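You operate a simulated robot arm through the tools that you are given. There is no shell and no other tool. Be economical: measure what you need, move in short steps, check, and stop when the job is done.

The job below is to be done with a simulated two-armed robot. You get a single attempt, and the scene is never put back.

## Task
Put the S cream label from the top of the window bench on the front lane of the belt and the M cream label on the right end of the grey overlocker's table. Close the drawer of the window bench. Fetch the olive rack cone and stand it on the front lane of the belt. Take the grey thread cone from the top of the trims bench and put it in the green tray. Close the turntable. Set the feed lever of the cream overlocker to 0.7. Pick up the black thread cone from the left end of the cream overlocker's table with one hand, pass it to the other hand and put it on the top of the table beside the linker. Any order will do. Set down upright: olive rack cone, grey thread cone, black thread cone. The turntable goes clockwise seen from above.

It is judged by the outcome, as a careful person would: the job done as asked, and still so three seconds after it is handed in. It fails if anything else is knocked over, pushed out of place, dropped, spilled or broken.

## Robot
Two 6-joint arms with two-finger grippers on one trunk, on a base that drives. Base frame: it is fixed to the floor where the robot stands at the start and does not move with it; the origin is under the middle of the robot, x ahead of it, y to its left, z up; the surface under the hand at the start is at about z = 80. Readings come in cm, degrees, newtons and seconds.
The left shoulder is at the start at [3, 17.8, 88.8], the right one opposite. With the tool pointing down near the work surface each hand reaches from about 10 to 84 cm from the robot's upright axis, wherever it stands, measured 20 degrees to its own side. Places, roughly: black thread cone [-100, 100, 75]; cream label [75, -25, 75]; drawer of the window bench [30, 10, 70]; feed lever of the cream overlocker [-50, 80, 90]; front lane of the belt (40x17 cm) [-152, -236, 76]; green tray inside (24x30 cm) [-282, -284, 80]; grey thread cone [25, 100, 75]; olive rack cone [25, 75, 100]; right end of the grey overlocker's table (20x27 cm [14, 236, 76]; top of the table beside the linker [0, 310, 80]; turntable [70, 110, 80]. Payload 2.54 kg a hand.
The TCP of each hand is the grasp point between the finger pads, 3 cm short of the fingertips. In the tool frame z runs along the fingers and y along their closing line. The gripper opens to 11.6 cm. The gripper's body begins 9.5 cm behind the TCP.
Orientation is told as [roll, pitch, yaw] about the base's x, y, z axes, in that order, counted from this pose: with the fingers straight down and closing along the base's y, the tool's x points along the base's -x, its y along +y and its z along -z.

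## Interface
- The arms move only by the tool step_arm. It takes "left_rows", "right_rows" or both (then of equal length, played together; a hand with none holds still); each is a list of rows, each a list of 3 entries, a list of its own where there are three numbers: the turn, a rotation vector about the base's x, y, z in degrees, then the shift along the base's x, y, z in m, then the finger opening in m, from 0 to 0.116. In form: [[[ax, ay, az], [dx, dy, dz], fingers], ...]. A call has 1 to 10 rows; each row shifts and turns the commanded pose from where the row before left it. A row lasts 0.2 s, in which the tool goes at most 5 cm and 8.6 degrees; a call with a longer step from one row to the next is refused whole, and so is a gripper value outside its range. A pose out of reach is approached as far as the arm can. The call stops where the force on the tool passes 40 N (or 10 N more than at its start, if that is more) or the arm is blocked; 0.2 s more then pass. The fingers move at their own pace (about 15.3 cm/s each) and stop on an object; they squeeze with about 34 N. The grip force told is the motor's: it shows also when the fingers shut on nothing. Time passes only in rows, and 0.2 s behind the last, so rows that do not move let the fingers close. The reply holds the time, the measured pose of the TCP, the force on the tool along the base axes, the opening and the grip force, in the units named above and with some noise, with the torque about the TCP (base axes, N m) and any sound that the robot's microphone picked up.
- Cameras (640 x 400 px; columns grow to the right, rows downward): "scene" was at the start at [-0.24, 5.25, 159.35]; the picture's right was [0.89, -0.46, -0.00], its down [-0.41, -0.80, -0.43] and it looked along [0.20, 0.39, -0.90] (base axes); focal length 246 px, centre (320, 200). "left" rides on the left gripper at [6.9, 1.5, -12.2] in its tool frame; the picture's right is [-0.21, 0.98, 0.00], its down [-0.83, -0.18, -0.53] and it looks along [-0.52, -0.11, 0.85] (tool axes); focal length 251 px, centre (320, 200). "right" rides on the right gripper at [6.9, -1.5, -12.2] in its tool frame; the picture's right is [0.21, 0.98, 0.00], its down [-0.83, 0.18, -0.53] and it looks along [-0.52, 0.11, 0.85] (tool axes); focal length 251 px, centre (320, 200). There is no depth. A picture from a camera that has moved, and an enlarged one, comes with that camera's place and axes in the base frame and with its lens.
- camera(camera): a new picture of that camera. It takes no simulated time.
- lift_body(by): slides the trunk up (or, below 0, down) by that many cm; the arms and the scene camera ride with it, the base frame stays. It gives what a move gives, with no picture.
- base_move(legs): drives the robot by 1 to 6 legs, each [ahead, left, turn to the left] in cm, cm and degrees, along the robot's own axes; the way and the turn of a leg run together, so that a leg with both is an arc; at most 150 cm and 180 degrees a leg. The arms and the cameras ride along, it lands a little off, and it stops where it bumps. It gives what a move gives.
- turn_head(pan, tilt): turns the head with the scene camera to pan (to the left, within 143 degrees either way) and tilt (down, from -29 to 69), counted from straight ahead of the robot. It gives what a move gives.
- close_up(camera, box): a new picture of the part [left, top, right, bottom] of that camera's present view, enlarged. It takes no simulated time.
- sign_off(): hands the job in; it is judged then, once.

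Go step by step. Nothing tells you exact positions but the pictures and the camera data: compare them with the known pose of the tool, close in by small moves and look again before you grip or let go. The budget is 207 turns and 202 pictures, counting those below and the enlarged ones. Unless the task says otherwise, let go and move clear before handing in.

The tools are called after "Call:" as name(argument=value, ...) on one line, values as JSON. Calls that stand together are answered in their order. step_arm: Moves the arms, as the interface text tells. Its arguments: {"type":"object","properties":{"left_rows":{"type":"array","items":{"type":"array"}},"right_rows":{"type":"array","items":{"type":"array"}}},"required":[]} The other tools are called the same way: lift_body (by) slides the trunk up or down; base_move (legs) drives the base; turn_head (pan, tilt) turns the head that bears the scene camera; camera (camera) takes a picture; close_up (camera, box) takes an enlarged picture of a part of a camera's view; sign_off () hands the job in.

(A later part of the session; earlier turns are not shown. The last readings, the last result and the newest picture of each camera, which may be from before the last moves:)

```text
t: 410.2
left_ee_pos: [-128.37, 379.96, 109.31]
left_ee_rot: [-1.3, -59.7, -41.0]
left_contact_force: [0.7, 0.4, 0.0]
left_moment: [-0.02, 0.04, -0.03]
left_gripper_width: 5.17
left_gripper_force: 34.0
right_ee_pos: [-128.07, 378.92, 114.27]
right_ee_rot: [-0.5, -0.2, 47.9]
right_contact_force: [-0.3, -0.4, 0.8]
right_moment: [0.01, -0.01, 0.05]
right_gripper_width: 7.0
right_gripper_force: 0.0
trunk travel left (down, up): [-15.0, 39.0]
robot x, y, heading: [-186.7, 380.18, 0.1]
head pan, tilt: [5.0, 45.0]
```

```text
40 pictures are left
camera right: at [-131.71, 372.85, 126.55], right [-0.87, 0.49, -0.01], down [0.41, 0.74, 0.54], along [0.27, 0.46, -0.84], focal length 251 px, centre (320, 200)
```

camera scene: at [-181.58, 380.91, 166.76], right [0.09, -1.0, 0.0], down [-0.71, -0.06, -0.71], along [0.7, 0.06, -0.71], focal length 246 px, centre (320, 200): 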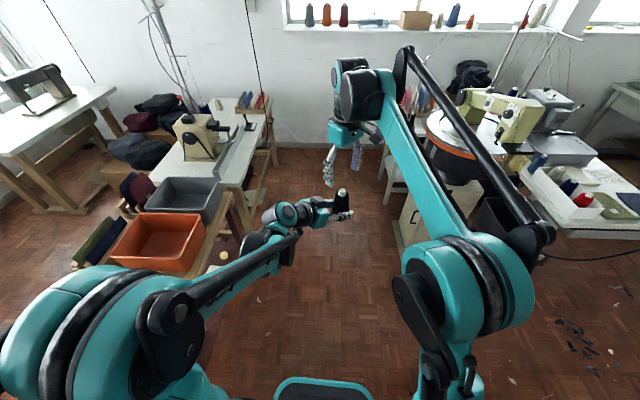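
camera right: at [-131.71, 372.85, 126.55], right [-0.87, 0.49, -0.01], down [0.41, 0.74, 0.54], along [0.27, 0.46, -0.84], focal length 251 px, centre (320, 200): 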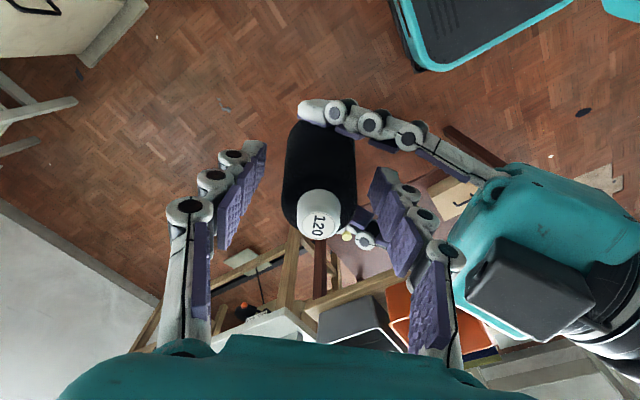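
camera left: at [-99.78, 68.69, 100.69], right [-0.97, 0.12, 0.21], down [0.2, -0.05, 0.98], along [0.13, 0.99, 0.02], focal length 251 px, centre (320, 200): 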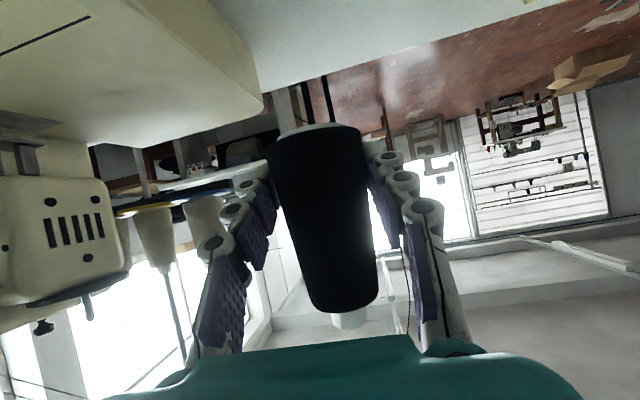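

Call:
step_arm(right_rows=[[[0, 0, 0], [0, 0, 0], 0.05], [[0, 0, 0], [0, 0, 0], 0.02], [[0, 0, 0], [0, 0, 0], 0.02], [[0, 0, 0], [0, 0, 0], 0.02]])

Call:
camera(camera="right")

```text
t: 411.2
left_ee_pos: [-128.27, 379.83, 109.33]
left_ee_rot: [-1.3, -59.7, -41.1]
left_contact_force: [8.8, -5.9, -3.4]
left_moment: [0.05, 0.06, -0.12]
left_gripper_width: 5.16
left_gripper_force: 33.6
right_ee_pos: [-128.13, 379.09, 114.39]
right_ee_rot: [-0.4, -0.2, 48.1]
right_contact_force: [-8.0, 5.8, 1.3]
right_moment: [0.24, 0.39, 0.13]
right_gripper_width: 4.59
right_gripper_force: 34.1
trunk travel left (down, up): [-15.0, 39.0]
robot x, y, heading: [-186.68, 380.3, 0.3]
head pan, tilt: [5.0, 45.0]
```

```text
39 pictures are left
camera right: at [-131.73, 372.89, 126.57], right [-0.87, 0.49, -0.01], down [0.41, 0.74, 0.54], along [0.27, 0.46, -0.84], focal length 251 px, centre (320, 200)
```

right: 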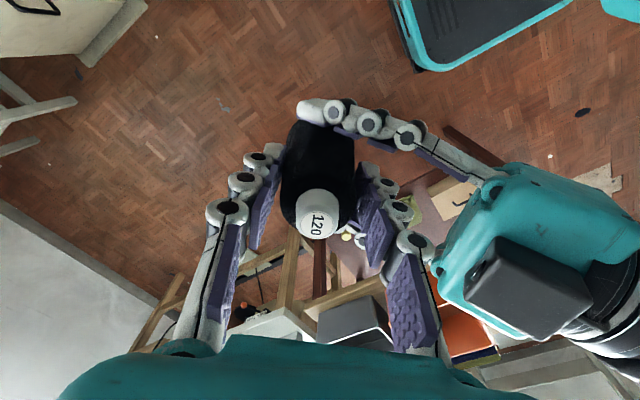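

Call:
step_arm(left_rows=[[[0, 0, 0], [0, 0, 0], 0.065], [[0, 0, 0], [0, 0, 0], 0.085], [[0, 0, 0], [-0.026, 0.023, 0.005], 0.085], [[0, 0, 0], [-0.026, 0.023, 0.01], 0.085], [[0, 0, 0], [-0.026, 0.023, 0.01], 0.085], [[0, 0, 0], [-0.02, 0.03, 0.01], 0.085], [[0, 0, 0], [-0.01, 0.035, 0.01], 0.085]])

Call:
camera(camera="right")

```text
t: 412.8
left_ee_pos: [-139.13, 393.42, 113.89]
left_ee_rot: [-1.3, -59.8, -41.0]
left_contact_force: [-0.4, -0.2, 0.1]
left_moment: [0.0, 0.0, 0.01]
left_gripper_width: 8.49
left_gripper_force: 0.1
right_ee_pos: [-128.08, 379.04, 114.4]
right_ee_rot: [-0.5, -0.2, 48.1]
right_contact_force: [-0.7, -0.7, -0.7]
right_moment: [0.0, 0.0, -0.02]
right_gripper_width: 4.58
right_gripper_force: 34.1
trunk travel left (down, up): [-15.0, 39.0]
robot x, y, heading: [-186.94, 380.32, 0.0]
head pan, tilt: [5.0, 45.0]
```

```text
38 pictures are left
camera right: at [-131.73, 372.89, 126.58], right [-0.87, 0.49, -0.01], down [0.41, 0.74, 0.54], along [0.27, 0.46, -0.84], focal length 251 px, centre (320, 200)
```

right: 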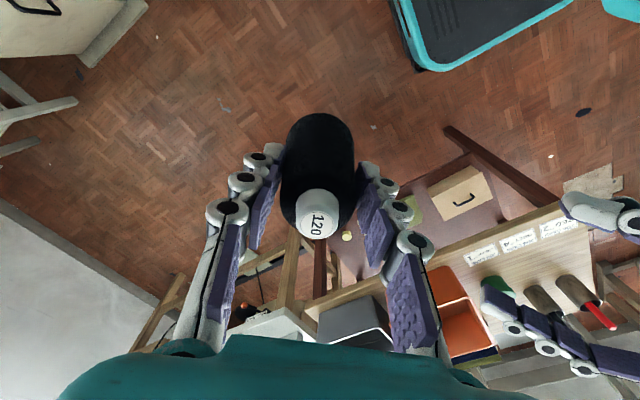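

Call:
step_arm(left_rows=[[[5.6, 6.4, 0], [-0.025, 0.015, 0], 0.08], [[5.6, 6.4, 0], [-0.025, 0.015, 0], 0.08], [[5.6, 6.4, 0], [-0.02, 0.0, 0], 0.08], [[5.6, 6.4, 0], [-0.02, 0.0, 0], 0.08], [[5.6, 6.4, 0], [-0.02, 0.0, 0], 0.08], [[5.6, 6.4, 0], [0, 0.0, 0], 0.08], [[5.6, 6.4, 0], [0, 0.0, 0], 0.08]], right_rows=[[[0, 0, -7], [-0.02, -0.02, 0], 0.02], [[0, 0, -7], [-0.02, -0.02, 0], 0.02], [[0, 0, -7], [-0.02, -0.02, 0], 0.02], [[0, 0, -7], [-0.01, -0.02, 0], 0.02], [[0, 0, -7], [0, -0.02, 0], 0.02], [[0, 0, -7], [0, -0.01, 0], 0.02], [[0, 0, -6], [0, 0, 0], 0.02]])

Call:
lift_body(by=10)

Call:
base_move(legs=[[150, 5, 0]])

Call:
turn_head(pan=-45, tilt=45)

Call:
camera(camera="scene")

```text
t: 414.4
left_ee_pos: [-150.15, 396.41, 113.91]
left_ee_rot: [-1.1, -0.1, -41.1]
left_contact_force: [-0.9, -0.9, -0.2]
left_moment: [0.03, 0.01, -0.02]
left_gripper_width: 8.01
left_gripper_force: 0.1
right_ee_pos: [-134.87, 367.76, 114.25]
right_ee_rot: [-0.5, -0.2, -0.1]
right_contact_force: [0.4, -0.6, -0.3]
right_moment: [0.02, 0.01, 0.01]
right_gripper_width: 4.6
right_gripper_force: 34.1
trunk travel left (down, up): [-15.0, 39.0]
robot x, y, heading: [-186.85, 379.97, 0.4]
head pan, tilt: [5.0, 45.0]
```

```text
t: 415.8
left_ee_pos: [-150.21, 396.41, 123.82]
left_ee_rot: [-1.1, -0.2, -41.0]
left_contact_force: [0.4, 0.5, 0.0]
left_moment: [0.01, -0.02, 0.03]
left_gripper_width: 7.99
left_gripper_force: 0.2
right_ee_pos: [-135.03, 367.88, 124.34]
right_ee_rot: [-0.5, -0.3, 0.0]
right_contact_force: [-0.5, -0.2, -0.8]
right_moment: [0.01, -0.01, 0.0]
right_gripper_width: 4.59
right_gripper_force: 34.5
trunk travel left (down, up): [-25.0, 29.0]
robot x, y, heading: [-186.5, 380.41, 0.4]
head pan, tilt: [5.0, 45.0]
```

```text
refused: leg 1 is longer than a leg can be; nothing moved
```

```text
t: 416.9
left_ee_pos: [-150.22, 396.28, 123.81]
left_ee_rot: [-1.2, -0.1, -41.1]
left_contact_force: [0.2, 0.7, 0.0]
left_moment: [-0.01, 0.0, 0.01]
left_gripper_width: 7.99
left_gripper_force: 0.0
right_ee_pos: [-135.12, 367.92, 124.2]
right_ee_rot: [-0.6, -0.1, 0.1]
right_contact_force: [0.4, 0.0, -1.2]
right_moment: [0.01, 0.0, 0.01]
right_gripper_width: 4.59
right_gripper_force: 34.1
trunk travel left (down, up): [-25.0, 29.0]
robot x, y, heading: [-186.4, 380.21, 0.0]
head pan, tilt: [-45.0, 45.0]
```

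```text
37 pictures are left
camera scene: at [-184.1, 374.34, 176.77], right [-0.7, -0.71, 0.0], down [-0.5, 0.5, -0.71], along [0.5, -0.5, -0.71], focal length 246 px, centre (320, 200)
```

scene: 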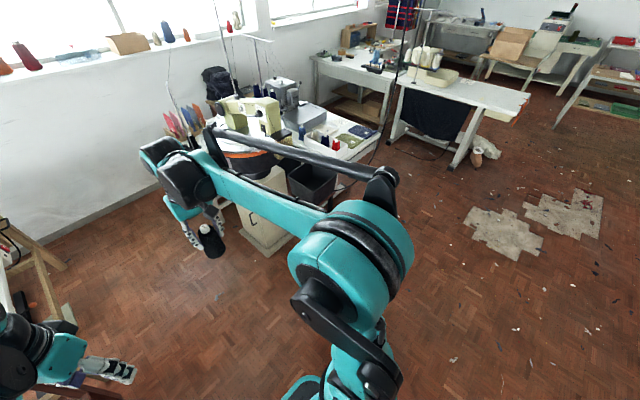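

Call:
base_move(legs=[[145, 4, 0]])

Call:
turn_head(pan=-50, tilt=40)

Call:
camera(camera="scene")

```text
t: 424.1
left_ee_pos: [-5.86, 401.16, 123.85]
left_ee_rot: [-1.2, -0.2, -41.1]
left_contact_force: [0.3, 0.0, 0.4]
left_moment: [0.03, -0.01, -0.01]
left_gripper_width: 7.98
left_gripper_force: 0.0
right_ee_pos: [9.31, 372.81, 124.42]
right_ee_rot: [-0.6, -0.2, 0.1]
right_contact_force: [0.2, 0.1, -1.4]
right_moment: [0.02, 0.03, -0.01]
right_gripper_width: 4.59
right_gripper_force: 34.3
trunk travel left (down, up): [-25.0, 29.0]
robot x, y, heading: [-42.48, 385.25, 0.6]
head pan, tilt: [-45.0, 45.0]
```

```text
t: 424.8
left_ee_pos: [-5.9, 401.26, 123.81]
left_ee_rot: [-1.1, -0.2, -41.0]
left_contact_force: [-0.5, -0.1, 0.3]
left_moment: [-0.01, 0.0, 0.01]
left_gripper_width: 8.01
left_gripper_force: 0.0
right_ee_pos: [9.29, 372.82, 124.31]
right_ee_rot: [-0.5, -0.2, 0.2]
right_contact_force: [-0.9, -0.9, -0.9]
right_moment: [-0.02, 0.0, 0.0]
right_gripper_width: 4.57
right_gripper_force: 33.2
trunk travel left (down, up): [-25.0, 29.0]
robot x, y, heading: [-42.73, 384.72, 0.4]
head pan, tilt: [-50.0, 40.0]
```

```text
36 pictures are left
camera scene: at [-40.07, 378.39, 177.49], right [-0.76, -0.65, 0.0], down [-0.42, 0.49, -0.77], along [0.5, -0.58, -0.64], focal length 246 px, centre (320, 200)
```

scene: 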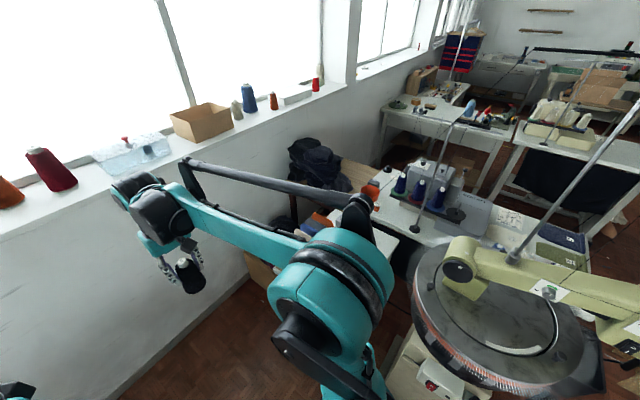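

Call:
base_move(legs=[[48, 0, 0], [0, 0, -90]])

Call:
turn_head(pan=10, tilt=50)

Call:
camera(camera="scene")

```text
t: 431.5
left_ee_pos: [21.46, 348.77, 123.74]
left_ee_rot: [-1.1, -0.2, -131.5]
left_contact_force: [0.9, 0.1, -0.4]
left_moment: [-0.01, -0.01, 0.01]
left_gripper_width: 7.99
left_gripper_force: 0.0
right_ee_pos: [-7.09, 333.68, 124.26]
right_ee_rot: [-0.5, -0.2, -90.5]
right_contact_force: [0.9, -0.9, -1.0]
right_moment: [-0.04, 0.01, -0.01]
right_gripper_width: 4.57
right_gripper_force: 33.8
trunk travel left (down, up): [-25.0, 29.0]
robot x, y, heading: [6.07, 385.62, -90.3]
head pan, tilt: [-50.0, 40.0]
```

```text
t: 432.8
left_ee_pos: [21.42, 348.74, 123.79]
left_ee_rot: [-1.3, -0.2, -131.5]
left_contact_force: [0.4, -0.1, -0.2]
left_moment: [0.01, 0.02, 0.02]
left_gripper_width: 8.01
left_gripper_force: 0.1
right_ee_pos: [-7.07, 333.79, 124.33]
right_ee_rot: [-0.5, -0.1, -90.5]
right_contact_force: [1.3, 0.2, -1.3]
right_moment: [0.02, -0.01, 0.01]
right_gripper_width: 4.56
right_gripper_force: 34.0
trunk travel left (down, up): [-25.0, 29.0]
robot x, y, heading: [5.97, 385.36, -89.9]
head pan, tilt: [10.0, 50.0]
```

```text
35 pictures are left
camera scene: at [6.98, 380.59, 176.08], right [-0.99, -0.17, 0.0], down [-0.13, 0.75, -0.64], along [0.11, -0.63, -0.77], focal length 246 px, centre (320, 200)
```

scene: 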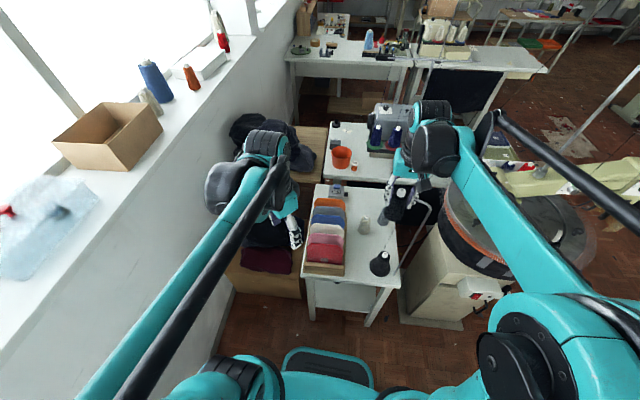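

Call:
camera(camera="right")

Call:
close_up(camera="scene", box=[290, 160, 450, 310])

```text
34 pictures are left
camera right: at [-8.5, 340.65, 136.52], right [0.98, 0.21, -0.01], down [0.18, -0.83, 0.54], along [0.1, -0.53, -0.84], focal length 251 px, centre (320, 200)
```

right: 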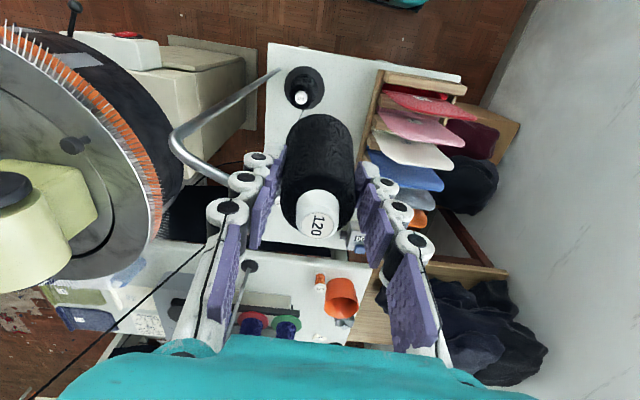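

```text
2.67 times, centred on (370, 235) of scene
camera zoom: at [6.98, 380.59, 176.08], right [-0.99, -0.17, 0.0], down [-0.13, 0.75, -0.64], along [0.11, -0.63, -0.77], focal length 656 px, centre (187, 107)
```

zoom: 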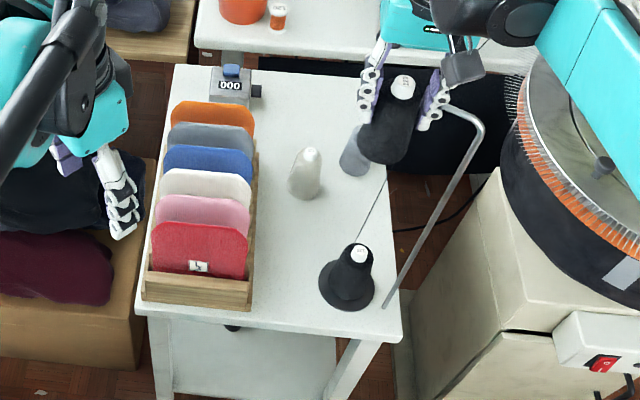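

Call:
step_arm(right_rows=[[[0, 0, 0], [0.035, 0, 0], 0.02], [[0, 0, 0], [0.03, 0, 0], 0.02], [[0, 0, 0], [0.0, -0.045, 0], 0.02], [[0, 0, 0], [0.0, -0.045, 0], 0.02], [[0, 0, 0], [0.0, -0.045, 0], 0.02], [[0, 0, 0], [0.0, -0.045, 0], 0.02]])

Call:
base_move(legs=[[11, 0, 0]])

Call:
camera(camera="right")

Call:
close_up(camera="scene", box=[270, 140, 450, 310])

```text
t: 434.2
left_ee_pos: [21.54, 348.48, 123.8]
left_ee_rot: [-1.3, -0.2, -131.5]
left_contact_force: [-0.4, -1.1, 0.4]
left_moment: [0.05, -0.01, -0.01]
left_gripper_width: 8.04
left_gripper_force: 0.1
right_ee_pos: [-0.64, 315.39, 124.15]
right_ee_rot: [-0.4, -0.1, -90.4]
right_contact_force: [0.1, -1.1, -1.1]
right_moment: [0.04, -0.01, -0.01]
right_gripper_width: 4.58
right_gripper_force: 33.6
trunk travel left (down, up): [-25.0, 29.0]
robot x, y, heading: [5.51, 385.45, -90.4]
head pan, tilt: [10.0, 50.0]
```

```text
t: 435.4
left_ee_pos: [21.47, 337.75, 123.88]
left_ee_rot: [-1.2, -0.2, -131.5]
left_contact_force: [0.2, -0.7, 0.4]
left_moment: [0.02, 0.0, 0.05]
left_gripper_width: 8.0
left_gripper_force: 0.1
right_ee_pos: [-0.45, 304.79, 124.27]
right_ee_rot: [-0.5, -0.3, -90.3]
right_contact_force: [-1.1, -0.7, -0.9]
right_moment: [0.03, -0.02, -0.01]
right_gripper_width: 4.57
right_gripper_force: 34.0
trunk travel left (down, up): [-25.0, 29.0]
robot x, y, heading: [5.91, 374.4, -90.0]
head pan, tilt: [10.0, 50.0]
```

```text
32 pictures are left
camera right: at [-1.9, 311.67, 136.47], right [0.98, 0.21, -0.01], down [0.18, -0.83, 0.53], along [0.1, -0.52, -0.84], focal length 251 px, centre (320, 200)
```

right: 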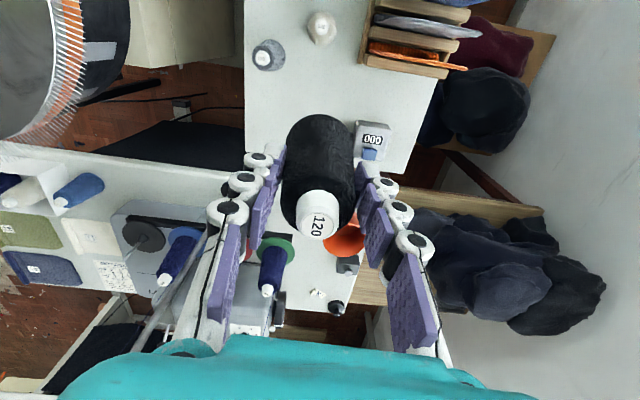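

```text
2.35 times, centred on (360, 225) of scene
camera zoom: at [6.97, 369.57, 176.07], right [-0.99, -0.17, 0.0], down [-0.13, 0.76, -0.64], along [0.11, -0.63, -0.77], focal length 579 px, centre (226, 141)
```

zoom: 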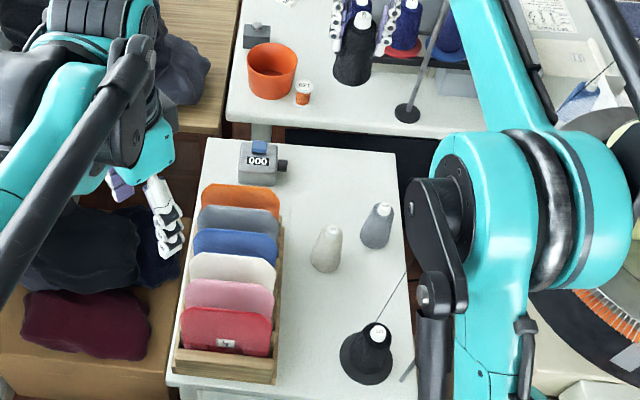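

Call:
camera(camera="left")

Call:
camera(camera="scene")

```text
30 pictures are left
camera left: at [27.48, 341.91, 136.02], right [0.59, -0.81, -0.02], down [-0.67, -0.5, 0.54], along [-0.45, -0.31, -0.84], focal length 251 px, centre (320, 200)
```

left: 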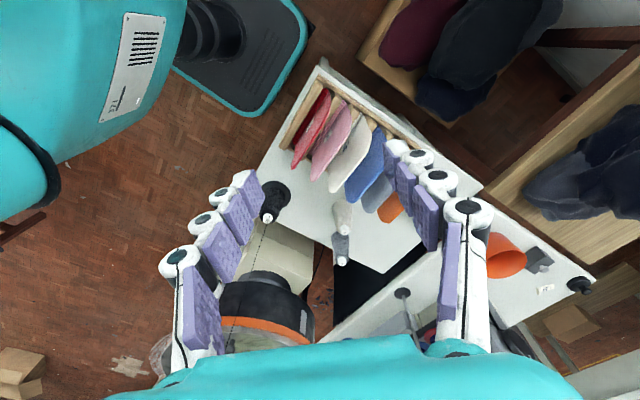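

```text
29 pictures are left
camera scene: at [6.97, 369.57, 176.07], right [-0.99, -0.17, 0.0], down [-0.13, 0.76, -0.64], along [0.11, -0.63, -0.77], focal length 246 px, centre (320, 200)
```

scene: 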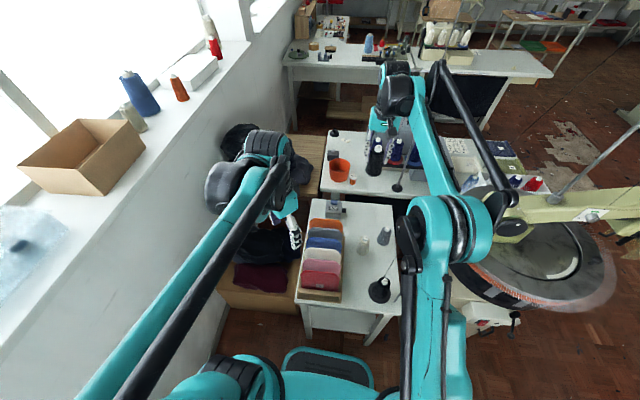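

Call:
lift_body(by=6)

Call:
base_move(legs=[[0, 17, 0]])

Call:
step_arm(right_rows=[[[0, 0, 0], [-0.042, 0, 0], 0.02], [[0, 0, 0], [-0.042, 0, 0], 0.02], [[0, 0, 0], [-0.042, -0.01, 0], 0.02], [[0, 0, 0], [-0.042, -0.02, 0], 0.02], [[0, 0, 0], [0, -0.015, -0.03], 0.02]])

Call:
camera(camera="scene")

```text
t: 436.4
left_ee_pos: [21.48, 337.66, 129.81]
left_ee_rot: [-1.2, -0.2, -131.5]
left_contact_force: [-1.0, -0.1, -0.1]
left_moment: [0.02, -0.02, 0.02]
left_gripper_width: 7.97
left_gripper_force: 0.0
right_ee_pos: [-0.62, 304.79, 130.15]
right_ee_rot: [-0.4, -0.2, -90.4]
right_contact_force: [-0.5, -0.6, -1.0]
right_moment: [0.01, 0.01, -0.01]
right_gripper_width: 4.58
right_gripper_force: 34.0
trunk travel left (down, up): [-31.0, 23.0]
robot x, y, heading: [5.54, 374.48, -90.1]
head pan, tilt: [10.0, 50.0]
```

```text
t: 437.9
left_ee_pos: [38.63, 337.83, 129.98]
left_ee_rot: [-1.3, -0.2, -131.5]
left_contact_force: [0.8, 0.1, 0.1]
left_moment: [-0.03, 0.01, 0.02]
left_gripper_width: 8.01
left_gripper_force: 0.1
right_ee_pos: [16.64, 304.79, 130.27]
right_ee_rot: [-0.5, -0.3, -90.4]
right_contact_force: [0.5, 0.2, -1.8]
right_moment: [-0.01, 0.05, 0.0]
right_gripper_width: 4.57
right_gripper_force: 34.5
trunk travel left (down, up): [-31.0, 23.0]
robot x, y, heading: [22.69, 374.21, -89.9]
head pan, tilt: [10.0, 50.0]
```

```text
t: 439.1
left_ee_pos: [38.81, 337.68, 129.73]
left_ee_rot: [-1.4, -0.3, -131.5]
left_contact_force: [0.5, 0.8, -0.6]
left_moment: [0.03, 0.06, -0.02]
left_gripper_width: 8.01
left_gripper_force: 0.1
right_ee_pos: [-0.12, 300.28, 127.3]
right_ee_rot: [-0.6, -0.2, -90.5]
right_contact_force: [0.6, -0.5, -1.2]
right_moment: [0.0, 0.05, -0.02]
right_gripper_width: 4.54
right_gripper_force: 33.9
trunk travel left (down, up): [-31.0, 23.0]
robot x, y, heading: [22.93, 374.31, -90.0]
head pan, tilt: [10.0, 50.0]
```

```text
28 pictures are left
camera scene: at [24.27, 369.48, 182.07], right [-0.99, -0.17, 0.0], down [-0.13, 0.76, -0.64], along [0.11, -0.63, -0.77], focal length 246 px, centre (320, 200)
```

scene: 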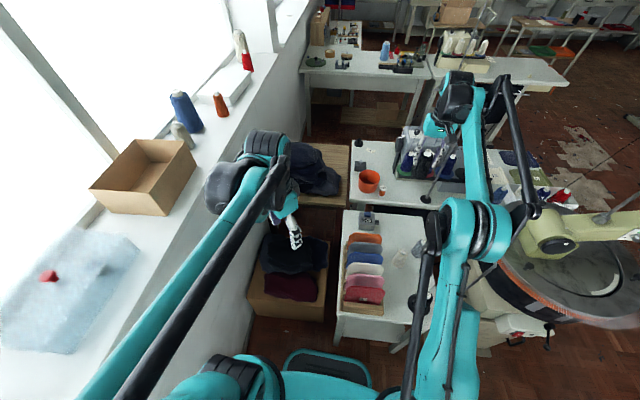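

Call:
base_move(legs=[[0, 9, 0]])

Call:
step_arm(right_rows=[[[0, 0, 0], [-0.045, 0, 0], 0.02], [[0, 0, 0], [-0.045, 0, 0], 0.02], [[0, 0, 0], [0, 0, -0.04], 0.02], [[0, 0, 0], [0, 0, -0.04], 0.02], [[0, 0, 0], [0, 0, -0.02], 0.02]])

Call:
camera(camera="scene")

Call:
camera(camera="right")

```text
t: 440.2
left_ee_pos: [47.66, 337.71, 129.72]
left_ee_rot: [-1.2, -0.4, -131.4]
left_contact_force: [0.7, 0.4, 0.2]
left_moment: [0.02, 0.07, 0.01]
left_gripper_width: 7.98
left_gripper_force: 0.1
right_ee_pos: [9.05, 300.3, 127.25]
right_ee_rot: [-0.5, -0.1, -90.3]
right_contact_force: [0.5, -0.3, -0.2]
right_moment: [-0.01, 0.06, -0.02]
right_gripper_width: 4.57
right_gripper_force: 34.4
trunk travel left (down, up): [-31.0, 23.0]
robot x, y, heading: [31.93, 374.66, -90.0]
head pan, tilt: [10.0, 50.0]
```

```text
t: 441.4
left_ee_pos: [47.65, 337.74, 129.84]
left_ee_rot: [-1.3, -0.2, -131.5]
left_contact_force: [1.0, 0.3, -0.5]
left_moment: [0.0, 0.02, 0.04]
left_gripper_width: 8.01
left_gripper_force: 0.0
right_ee_pos: [-0.1, 300.2, 117.37]
right_ee_rot: [-0.5, -0.2, -90.2]
right_contact_force: [0.0, -0.5, -0.9]
right_moment: [0.03, 0.03, 0.01]
right_gripper_width: 4.55
right_gripper_force: 34.1
trunk travel left (down, up): [-31.0, 23.0]
robot x, y, heading: [31.7, 374.37, -90.3]
head pan, tilt: [10.0, 50.0]
```

```text
27 pictures are left
camera scene: at [33.08, 369.57, 182.08], right [-0.98, -0.17, 0.0], down [-0.13, 0.75, -0.64], along [0.11, -0.63, -0.77], focal length 246 px, centre (320, 200)
```

scene: 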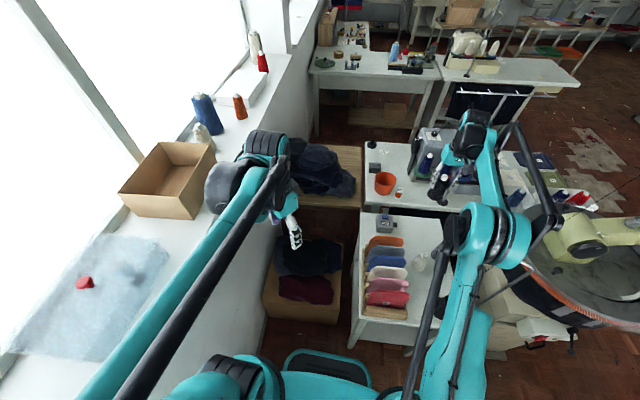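

```text
26 pictures are left
camera right: at [-1.55, 307.19, 129.54], right [0.98, 0.21, -0.01], down [0.18, -0.83, 0.54], along [0.1, -0.52, -0.84], focal length 251 px, centre (320, 200)
```

right: 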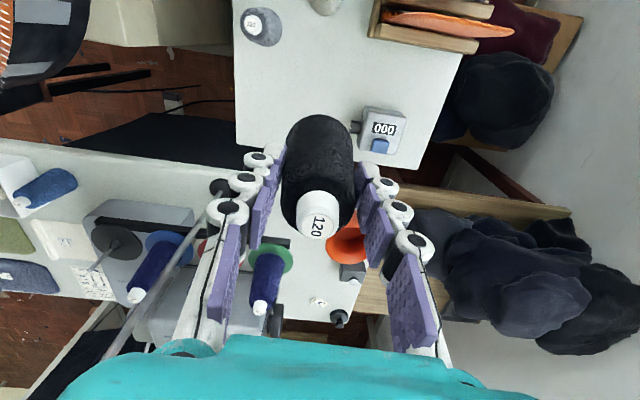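

Call:
step_arm(right_rows=[[[0, 0, 0], [0, 0, -0.03], 0.02], [[0, 0, 0], [0, 0, -0.03], 0.02], [[0, 0, 0], [0, 0, -0.03], 0.02], [[0, 0, 0], [0, 0, -0.03], 0.02], [[0, 0, 0], [0, 0, -0.03], 0.02]])

Call:
camera(camera="scene")

Call:
camera(camera="right")

```text
t: 442.6
left_ee_pos: [47.66, 337.68, 129.81]
left_ee_rot: [-1.2, -0.2, -131.4]
left_contact_force: [-0.3, -0.5, -0.2]
left_moment: [0.0, 0.01, 0.01]
left_gripper_width: 7.97
left_gripper_force: 0.1
right_ee_pos: [-0.09, 300.12, 102.25]
right_ee_rot: [-0.5, -0.3, -90.3]
right_contact_force: [0.2, -0.1, -1.4]
right_moment: [0.0, 0.01, 0.0]
right_gripper_width: 4.57
right_gripper_force: 34.3
trunk travel left (down, up): [-31.0, 23.0]
robot x, y, heading: [31.63, 374.35, -90.1]
head pan, tilt: [10.0, 50.0]
```

```text
25 pictures are left
camera scene: at [32.99, 369.5, 182.07], right [-0.98, -0.17, 0.0], down [-0.13, 0.76, -0.64], along [0.11, -0.63, -0.77], focal length 246 px, centre (320, 200)
```

scene: 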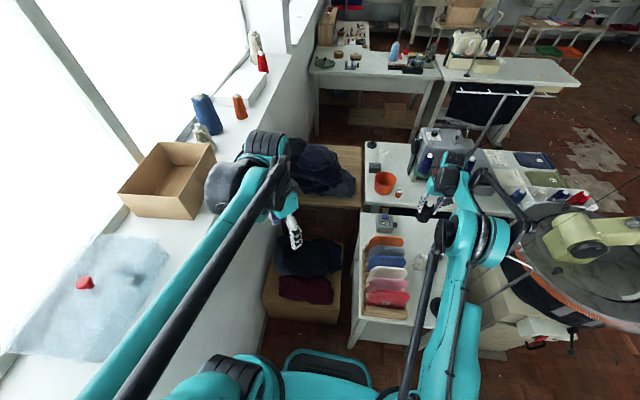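

```text
24 pictures are left
camera right: at [-1.54, 307.11, 114.45], right [0.98, 0.21, -0.01], down [0.18, -0.83, 0.53], along [0.1, -0.52, -0.84], focal length 251 px, centre (320, 200)
```

right: 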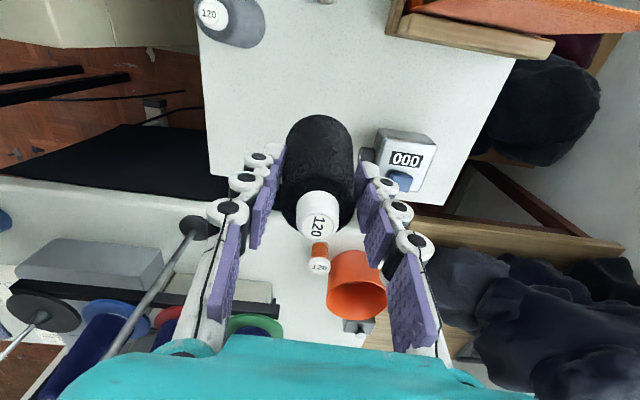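

Call:
step_arm(right_rows=[[[0, 0, 0], [-0.008, 0.015, -0.03], 0.02], [[0, 0, 0], [0, 0, -0.03], 0.02], [[0, 0, 0], [0, 0, -0.03], 0.02]])

Call:
step_arm(right_rows=[[[0, 0, 0], [0, 0, -0.007], 0.02], [[0, 0, 0], [0, 0, -0.007], 0.02]])

Call:
step_arm(right_rows=[[[0, 0, 0], [0, 0, -0.005], 0.02], [[0, 0, 0], [0, 0, -0.005], 0.02]])

Call:
camera(camera="right")

```text
t: 443.4
left_ee_pos: [47.61, 337.61, 129.79]
left_ee_rot: [-1.2, -0.3, -131.4]
left_contact_force: [-0.5, -1.3, -0.8]
left_moment: [-0.03, -0.03, -0.03]
left_gripper_width: 7.99
left_gripper_force: 0.1
right_ee_pos: [-0.99, 301.76, 93.18]
right_ee_rot: [-0.5, -0.2, -90.3]
right_contact_force: [-0.3, -0.1, -1.5]
right_moment: [-0.01, -0.05, 0.0]
right_gripper_width: 4.55
right_gripper_force: 34.0
trunk travel left (down, up): [-31.0, 23.0]
robot x, y, heading: [31.94, 374.22, -90.1]
head pan, tilt: [10.0, 50.0]
```

```text
t: 444.0
left_ee_pos: [47.65, 337.8, 129.81]
left_ee_rot: [-1.2, -0.2, -131.4]
left_contact_force: [-1.1, -0.1, 0.1]
left_moment: [0.03, 0.0, 0.0]
left_gripper_width: 8.01
left_gripper_force: 0.0
right_ee_pos: [-1.03, 301.87, 91.99]
right_ee_rot: [-0.6, -0.2, -90.3]
right_contact_force: [-0.3, 0.0, -0.8]
right_moment: [-0.01, 0.03, -0.02]
right_gripper_width: 4.57
right_gripper_force: 33.3
trunk travel left (down, up): [-31.0, 23.0]
robot x, y, heading: [31.45, 374.62, -90.1]
head pan, tilt: [10.0, 50.0]
```

```text
t: 444.6
left_ee_pos: [47.58, 337.76, 129.9]
left_ee_rot: [-1.2, -0.3, -131.4]
left_contact_force: [-1.0, -0.4, 0.0]
left_moment: [-0.02, 0.02, 0.0]
left_gripper_width: 8.01
left_gripper_force: 0.0
right_ee_pos: [-0.93, 301.68, 90.84]
right_ee_rot: [-0.5, -0.2, -90.3]
right_contact_force: [-0.7, 0.0, -1.3]
right_moment: [-0.01, 0.01, 0.01]
right_gripper_width: 4.56
right_gripper_force: 34.1
trunk travel left (down, up): [-31.0, 23.0]
robot x, y, heading: [32.09, 374.51, -90.1]
head pan, tilt: [10.0, 50.0]
```

```text
23 pictures are left
camera right: at [-2.41, 308.67, 103.11], right [0.98, 0.21, -0.01], down [0.18, -0.82, 0.54], along [0.1, -0.52, -0.84], focal length 251 px, centre (320, 200)
```

right: 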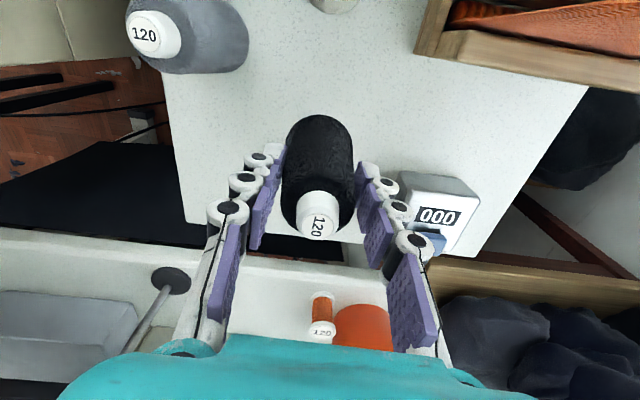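

Call:
step_arm(right_rows=[[[0, 0, 0], [-0.008, 0, -0.005], 0.02], [[0, 0, 0], [0, 0, -0.005], 0.02]])

Call:
step_arm(right_rows=[[[0, 0, 0], [0, 0, -0.004], 0.02], [[0, 0, 0], [0, 0, -0.003], 0.02]])

```text
t: 445.2
left_ee_pos: [47.56, 337.61, 129.8]
left_ee_rot: [-1.2, -0.1, -131.4]
left_contact_force: [-0.1, -0.3, -0.6]
left_moment: [0.0, 0.0, 0.01]
left_gripper_width: 8.02
left_gripper_force: 0.1
right_ee_pos: [-1.77, 301.79, 89.89]
right_ee_rot: [-0.5, -0.2, -90.2]
right_contact_force: [-0.9, 0.3, -0.9]
right_moment: [0.05, 0.02, 0.01]
right_gripper_width: 4.56
right_gripper_force: 34.5
trunk travel left (down, up): [-31.0, 23.0]
robot x, y, heading: [31.76, 374.38, -90.1]
head pan, tilt: [10.0, 50.0]
```

```text
t: 445.8
left_ee_pos: [47.53, 337.82, 129.79]
left_ee_rot: [-1.2, -0.2, -131.4]
left_contact_force: [0.7, 0.0, -0.3]
left_moment: [-0.01, 0.03, -0.01]
left_gripper_width: 7.98
left_gripper_force: 0.1
right_ee_pos: [-1.79, 301.76, 89.26]
right_ee_rot: [-0.5, -0.2, -90.3]
right_contact_force: [0.8, 0.4, -1.3]
right_moment: [-0.02, -0.03, -0.01]
right_gripper_width: 4.54
right_gripper_force: 33.9
trunk travel left (down, up): [-31.0, 23.0]
robot x, y, heading: [31.68, 374.63, -90.2]
head pan, tilt: [10.0, 50.0]
```

Call:
step_arm(right_rows=[[[0, 0, 0], [0, 0, -0.003], 0.02], [[0, 0, 0], [0, 0, -0.002], 0.02]])

Call:
step_arm(right_rows=[[[0, 0, 0], [0, 0, -0.003], 0.02], [[0, 0, 0], [0, 0, -0.002], 0.02]])

```text
t: 446.4
left_ee_pos: [47.6, 337.79, 129.85]
left_ee_rot: [-1.3, -0.1, -131.5]
left_contact_force: [0.4, 0.0, 0.2]
left_moment: [-0.04, 0.0, 0.04]
left_gripper_width: 7.99
left_gripper_force: 0.1
right_ee_pos: [-1.78, 301.77, 88.74]
right_ee_rot: [-0.4, -0.2, -90.3]
right_contact_force: [0.6, 0.9, -0.4]
right_moment: [0.05, -0.03, -0.01]
right_gripper_width: 4.55
right_gripper_force: 34.4
trunk travel left (down, up): [-31.0, 23.0]
robot x, y, heading: [32.11, 374.6, -90.0]
head pan, tilt: [10.0, 50.0]
```

```text
t: 447.0
left_ee_pos: [47.68, 337.7, 129.72]
left_ee_rot: [-1.2, -0.2, -131.4]
left_contact_force: [0.3, -0.5, -0.3]
left_moment: [0.0, 0.04, 0.01]
left_gripper_width: 7.97
left_gripper_force: 0.0
right_ee_pos: [-1.69, 301.82, 88.28]
right_ee_rot: [-0.5, -0.3, -90.2]
right_contact_force: [1.0, -0.6, -0.6]
right_moment: [0.01, 0.02, 0.0]
right_gripper_width: 4.53
right_gripper_force: 34.0
trunk travel left (down, up): [-31.0, 23.0]
robot x, y, heading: [31.74, 374.47, -90.1]
head pan, tilt: [10.0, 50.0]
```

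Call:
step_arm(right_rows=[[[0, 0, 0], [0, 0, -0.004], 0.02], [[0, 0, 0], [0, 0, -0.003], 0.02]])

Call:
step_arm(right_rows=[[[0, 0, 0], [0, 0, -0.003], 0.02], [[0, 0, 0], [0, 0, -0.002], 0.02]])

Call:
camera(camera="right")

```text
t: 447.6
left_ee_pos: [47.61, 337.82, 129.73]
left_ee_rot: [-1.2, -0.2, -131.5]
left_contact_force: [0.6, 0.4, -0.1]
left_moment: [0.0, 0.0, -0.02]
left_gripper_width: 7.99
left_gripper_force: 0.1
right_ee_pos: [-1.67, 301.88, 87.43]
right_ee_rot: [-0.6, -0.3, -90.2]
right_contact_force: [-0.5, 0.5, -1.5]
right_moment: [-0.01, -0.01, -0.03]
right_gripper_width: 4.53
right_gripper_force: 34.0
trunk travel left (down, up): [-31.0, 23.0]
robot x, y, heading: [31.93, 374.25, -90.0]
head pan, tilt: [10.0, 50.0]
```

```text
t: 448.2
left_ee_pos: [47.62, 337.78, 129.73]
left_ee_rot: [-1.3, -0.3, -131.4]
left_contact_force: [0.1, -0.1, 0.3]
left_moment: [0.0, 0.0, -0.03]
left_gripper_width: 7.98
left_gripper_force: 0.0
right_ee_pos: [-1.76, 301.86, 87.06]
right_ee_rot: [-0.5, -0.2, -90.3]
right_contact_force: [1.0, 0.6, -0.6]
right_moment: [0.0, -0.02, 0.0]
right_gripper_width: 4.52
right_gripper_force: 34.3
trunk travel left (down, up): [-31.0, 23.0]
robot x, y, heading: [32.02, 374.61, -90.2]
head pan, tilt: [10.0, 50.0]
```

```text
22 pictures are left
camera right: at [-3.22, 308.72, 99.26], right [0.98, 0.21, -0.01], down [0.18, -0.82, 0.54], along [0.1, -0.52, -0.84], focal length 251 px, centre (320, 200)
```

right: 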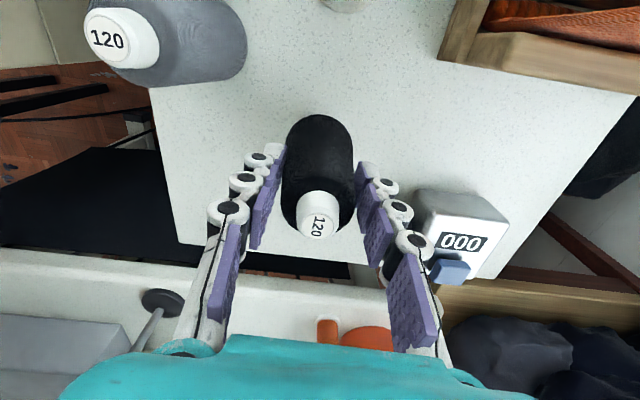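

Call:
step_arm(right_rows=[[[0, 0, 0], [0, 0, -0.005], 0.02], [[0, 0, 0], [0, 0, -0.004], 0.02]])

Call:
step_arm(right_rows=[[[0, 0, 0], [0, 0, -0.004], 0.02], [[0, 0, 0], [0, 0, -0.002], 0.02]])

Call:
step_arm(right_rows=[[[0, 0, 0], [0, 0, -0.003], 0.02], [[0, 0, 0], [0, 0, -0.002], 0.02]])

```text
t: 448.8
left_ee_pos: [47.55, 337.79, 129.77]
left_ee_rot: [-1.3, -0.1, -131.5]
left_contact_force: [0.4, 0.8, 0.0]
left_moment: [-0.04, 0.0, -0.01]
left_gripper_width: 7.99
left_gripper_force: 0.0
right_ee_pos: [-1.8, 301.8, 86.13]
right_ee_rot: [-0.4, -0.3, -90.3]
right_contact_force: [-0.3, 0.9, -0.1]
right_moment: [0.02, 0.04, 0.01]
right_gripper_width: 4.56
right_gripper_force: 34.5
trunk travel left (down, up): [-31.0, 23.0]
robot x, y, heading: [32.03, 374.59, -90.2]
head pan, tilt: [10.0, 50.0]
```

```text
t: 449.4
left_ee_pos: [47.64, 337.74, 129.71]
left_ee_rot: [-1.3, -0.1, -131.5]
left_contact_force: [-0.7, 0.0, -0.8]
left_moment: [0.01, -0.01, -0.02]
left_gripper_width: 8.0
left_gripper_force: 0.1
right_ee_pos: [-1.67, 302.08, 85.81]
right_ee_rot: [-0.5, -0.3, -90.2]
right_contact_force: [0.0, 0.6, 0.0]
right_moment: [-0.04, -0.03, 0.03]
right_gripper_width: 4.54
right_gripper_force: 34.0
trunk travel left (down, up): [-31.0, 23.0]
robot x, y, heading: [31.93, 374.26, -90.2]
head pan, tilt: [10.0, 50.0]
```

```text
t: 450.0
left_ee_pos: [47.39, 337.71, 129.88]
left_ee_rot: [-1.2, -0.2, -131.4]
left_contact_force: [0.4, -0.2, -0.1]
left_moment: [-0.04, -0.01, 0.01]
left_gripper_width: 8.03
left_gripper_force: 0.1
right_ee_pos: [-1.7, 302.2, 85.33]
right_ee_rot: [-0.4, -0.3, -90.3]
right_contact_force: [-0.1, -0.4, -1.2]
right_moment: [-0.02, 0.04, -0.03]
right_gripper_width: 4.52
right_gripper_force: 34.1
right hand out of reach, approached as far as the arm can: row 1
trunk travel left (down, up): [-31.0, 23.0]
robot x, y, heading: [31.93, 374.66, -90.1]
head pan, tilt: [10.0, 50.0]
```

Call:
step_arm(right_rows=[[[0, 0, 0], [0, 0, 0.03], 0.02], [[0, 0, 0], [0, 0, 0.025], 0.02]])

Call:
lift_body(by=-5)

Call:
step_arm(right_rows=[[[0, 0, 0], [0, 0, -0.005], 0.02], [[0, 0, 0], [0, 0, -0.003], 0.02]])

Call:
close_up(camera="right", box=[240, 80, 400, 200])

```text
t: 450.6
left_ee_pos: [47.56, 337.78, 129.72]
left_ee_rot: [-1.2, -0.1, -131.4]
left_contact_force: [1.0, 0.2, -0.2]
left_moment: [0.0, 0.02, -0.02]
left_gripper_width: 8.0
left_gripper_force: 0.1
right_ee_pos: [-1.76, 302.02, 90.92]
right_ee_rot: [-0.6, -0.2, -90.2]
right_contact_force: [-0.2, 0.5, -0.6]
right_moment: [-0.03, -0.03, 0.02]
right_gripper_width: 4.57
right_gripper_force: 34.5
trunk travel left (down, up): [-31.0, 23.0]
robot x, y, heading: [31.71, 374.7, -90.0]
head pan, tilt: [10.0, 50.0]
```

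```text
t: 451.5
left_ee_pos: [47.71, 337.71, 124.86]
left_ee_rot: [-1.2, -0.1, -131.4]
left_contact_force: [0.1, -0.2, 0.0]
left_moment: [0.0, -0.02, -0.02]
left_gripper_width: 8.0
left_gripper_force: 0.0
right_ee_pos: [-1.67, 302.11, 85.85]
right_ee_rot: [-0.6, -0.2, -90.3]
right_contact_force: [0.2, 0.0, -1.4]
right_moment: [-0.03, 0.02, 0.01]
right_gripper_width: 4.55
right_gripper_force: 34.3
trunk travel left (down, up): [-26.0, 28.0]
robot x, y, heading: [31.75, 374.5, -90.2]
head pan, tilt: [10.0, 50.0]
```

```text
t: 452.1
left_ee_pos: [47.59, 337.7, 124.83]
left_ee_rot: [-1.2, -0.3, -131.4]
left_contact_force: [0.5, -0.7, 0.2]
left_moment: [-0.04, -0.01, -0.01]
left_gripper_width: 8.01
left_gripper_force: 0.2
right_ee_pos: [-1.7, 302.15, 84.95]
right_ee_rot: [-0.5, -0.1, -90.3]
right_contact_force: [-0.3, 0.2, -0.7]
right_moment: [-0.01, -0.02, -0.01]
right_gripper_width: 4.54
right_gripper_force: 34.0
trunk travel left (down, up): [-26.0, 28.0]
robot x, y, heading: [31.69, 374.39, -90.3]
head pan, tilt: [10.0, 50.0]
```

```text
3.33 times, centred on (320, 140) of right
camera zoom: at [-3.11, 309.01, 97.18], right [0.98, 0.21, -0.01], down [0.18, -0.82, 0.54], along [0.1, -0.52, -0.84], focal length 838 px, centre (320, 400)
```

zoom: 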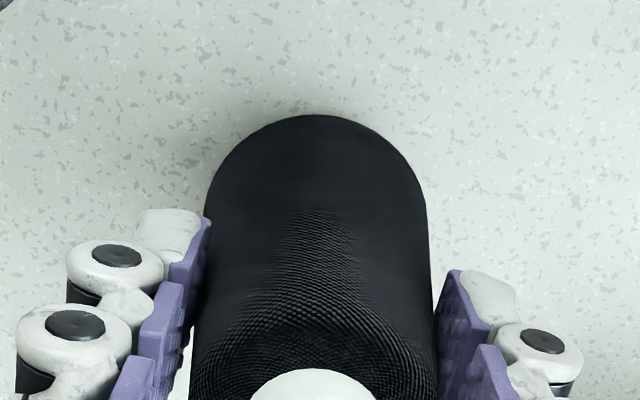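

Call:
step_arm(right_rows=[[[0, 0, 0], [0, 0, -0.004], 0.02], [[0, 0, 0], [0, 0, -0.002], 0.02]])

Call:
step_arm(right_rows=[[[0, 0, 0], [0, 0, -0.004], 0.02], [[0, 0, 0], [0, 0, -0.002], 0.02]])

```text
t: 452.9
left_ee_pos: [47.69, 338.01, 124.86]
left_ee_rot: [-1.2, -0.3, -131.3]
left_contact_force: [-0.7, -0.7, 0.1]
left_moment: [-0.02, -0.02, -0.01]
left_gripper_width: 8.0
left_gripper_force: 0.0
right_ee_pos: [-1.77, 302.16, 84.88]
right_ee_rot: [-0.6, -0.4, -90.2]
right_contact_force: [2.4, 4.7, 20.5]
right_moment: [0.71, -0.2, 0.04]
right_gripper_width: 4.54
right_gripper_force: 33.6
trunk travel left (down, up): [-26.0, 28.0]
robot x, y, heading: [31.74, 374.51, -90.2]
head pan, tilt: [10.0, 50.0]
stopped in row 2 (right hand): the force on the tool passed its limit at 42 N (the readings are from after the stop); the commanded pose is now the measured one
```

```text
t: 453.3
left_ee_pos: [47.7, 337.97, 124.93]
left_ee_rot: [-1.2, -0.3, -131.4]
left_contact_force: [-0.3, 0.5, -0.1]
left_moment: [-0.01, -0.02, 0.03]
left_gripper_width: 8.01
left_gripper_force: 0.0
right_ee_pos: [-1.82, 302.0, 84.62]
right_ee_rot: [-0.6, -0.6, -90.3]
right_contact_force: [2.2, 5.9, 26.8]
right_moment: [0.62, -0.12, 0.04]
right_gripper_width: 4.58
right_gripper_force: 33.8
trunk travel left (down, up): [-26.0, 28.0]
robot x, y, heading: [31.82, 374.56, -90.3]
head pan, tilt: [10.0, 50.0]
stopped in row 2 (right hand): the force on the tool passed its limit at 43 N (the readings are from after the stop); the commanded pose is now the measured one
```

Contact; I relieve the pressure slightly, open, and lift straight up.

Call:
step_arm(right_rows=[[[0, 0, 0], [0, 0, 0.002], 0.02], [[0, 0, 0], [0, 0, 0.0], 0.055], [[0, 0, 0], [0, 0, 0], 0.07], [[0, 0, 0], [0, 0, 0], 0.07], [[0, 0, 0], [0, 0, 0.02], 0.07], [[0, 0, 0], [0, 0, 0.04], 0.07], [[0, 0, 0], [0, 0, 0.04], 0.07], [[0, 0, 0], [0, 0, 0.045], 0.07], [[0, 0, 0], [0, 0, 0.045], 0.07]])

Call:
camera(camera="right")

```text
t: 455.3
left_ee_pos: [47.67, 337.81, 124.86]
left_ee_rot: [-1.2, -0.3, -131.3]
left_contact_force: [0.2, 0.7, 0.9]
left_moment: [-0.02, 0.02, -0.02]
left_gripper_width: 7.99
left_gripper_force: 0.1
right_ee_pos: [-1.68, 302.01, 103.57]
right_ee_rot: [-0.5, -0.6, -90.2]
right_contact_force: [-0.4, -0.9, 0.9]
right_moment: [-0.04, 0.01, 0.01]
right_gripper_width: 6.98
right_gripper_force: 0.0
trunk travel left (down, up): [-26.0, 28.0]
robot x, y, heading: [32.23, 374.31, -90.0]
head pan, tilt: [10.0, 50.0]
```

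```text
20 pictures are left
camera right: at [-3.2, 308.94, 115.82], right [0.98, 0.21, -0.01], down [0.18, -0.82, 0.54], along [0.1, -0.53, -0.84], focal length 251 px, centre (320, 200)
```

right: 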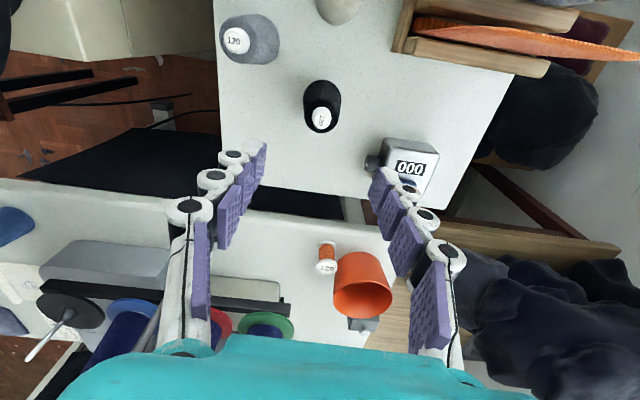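

Call:
step_arm(right_rows=[[[0, 0, 0], [0, 0, 0.045], 0.07], [[0, 0, 0], [0, 0, 0.045], 0.07], [[0, 0, 0], [0, 0, 0.045], 0.07], [[0, 0, 0], [0.03, 0, 0.03], 0.07], [[0, 0, 0], [0.045, 0, 0], 0.07], [[0, 0, 0], [0.03, 0.03, 0], 0.07], [[0, 0, 0], [0, 0.045, 0], 0.07]])

Call:
base_move(legs=[[-12, 0, 0]])

Call:
camera(camera="scene")

```text
t: 456.9
left_ee_pos: [47.56, 337.92, 124.91]
left_ee_rot: [-1.1, -0.3, -131.3]
left_contact_force: [0.4, -0.1, 0.0]
left_moment: [-0.06, -0.03, 0.01]
left_gripper_width: 8.03
left_gripper_force: 0.2
right_ee_pos: [8.69, 309.62, 120.12]
right_ee_rot: [-0.6, -0.5, -90.3]
right_contact_force: [-0.5, 0.3, -0.7]
right_moment: [0.0, -0.02, 0.01]
right_gripper_width: 7.0
right_gripper_force: 0.0
trunk travel left (down, up): [-26.0, 28.0]
robot x, y, heading: [31.8, 374.51, -90.0]
head pan, tilt: [10.0, 50.0]
```

```text
t: 458.1
left_ee_pos: [47.65, 349.9, 124.84]
left_ee_rot: [-1.2, -0.1, -131.4]
left_contact_force: [-0.3, -0.5, 0.4]
left_moment: [-0.06, 0.03, -0.02]
left_gripper_width: 7.98
left_gripper_force: 0.2
right_ee_pos: [8.67, 321.49, 120.0]
right_ee_rot: [-0.6, -0.5, -90.3]
right_contact_force: [0.5, -0.3, 0.9]
right_moment: [-0.02, 0.0, 0.01]
right_gripper_width: 7.0
right_gripper_force: 0.2
trunk travel left (down, up): [-26.0, 28.0]
robot x, y, heading: [31.79, 386.3, -90.0]
head pan, tilt: [10.0, 50.0]
```

```text
19 pictures are left
camera scene: at [33.03, 381.69, 177.08], right [-0.98, -0.17, 0.0], down [-0.13, 0.75, -0.64], along [0.11, -0.63, -0.77], focal length 246 px, centre (320, 200)
```

scene: 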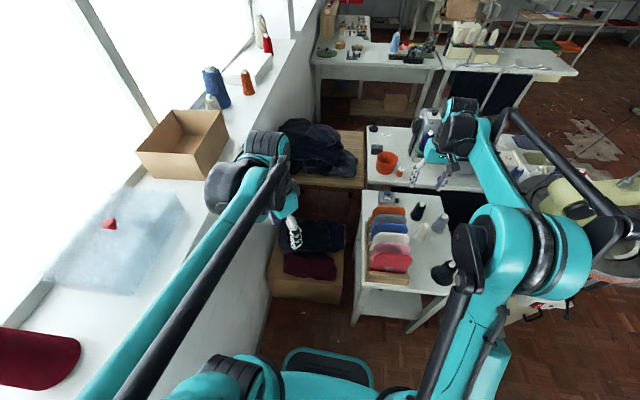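

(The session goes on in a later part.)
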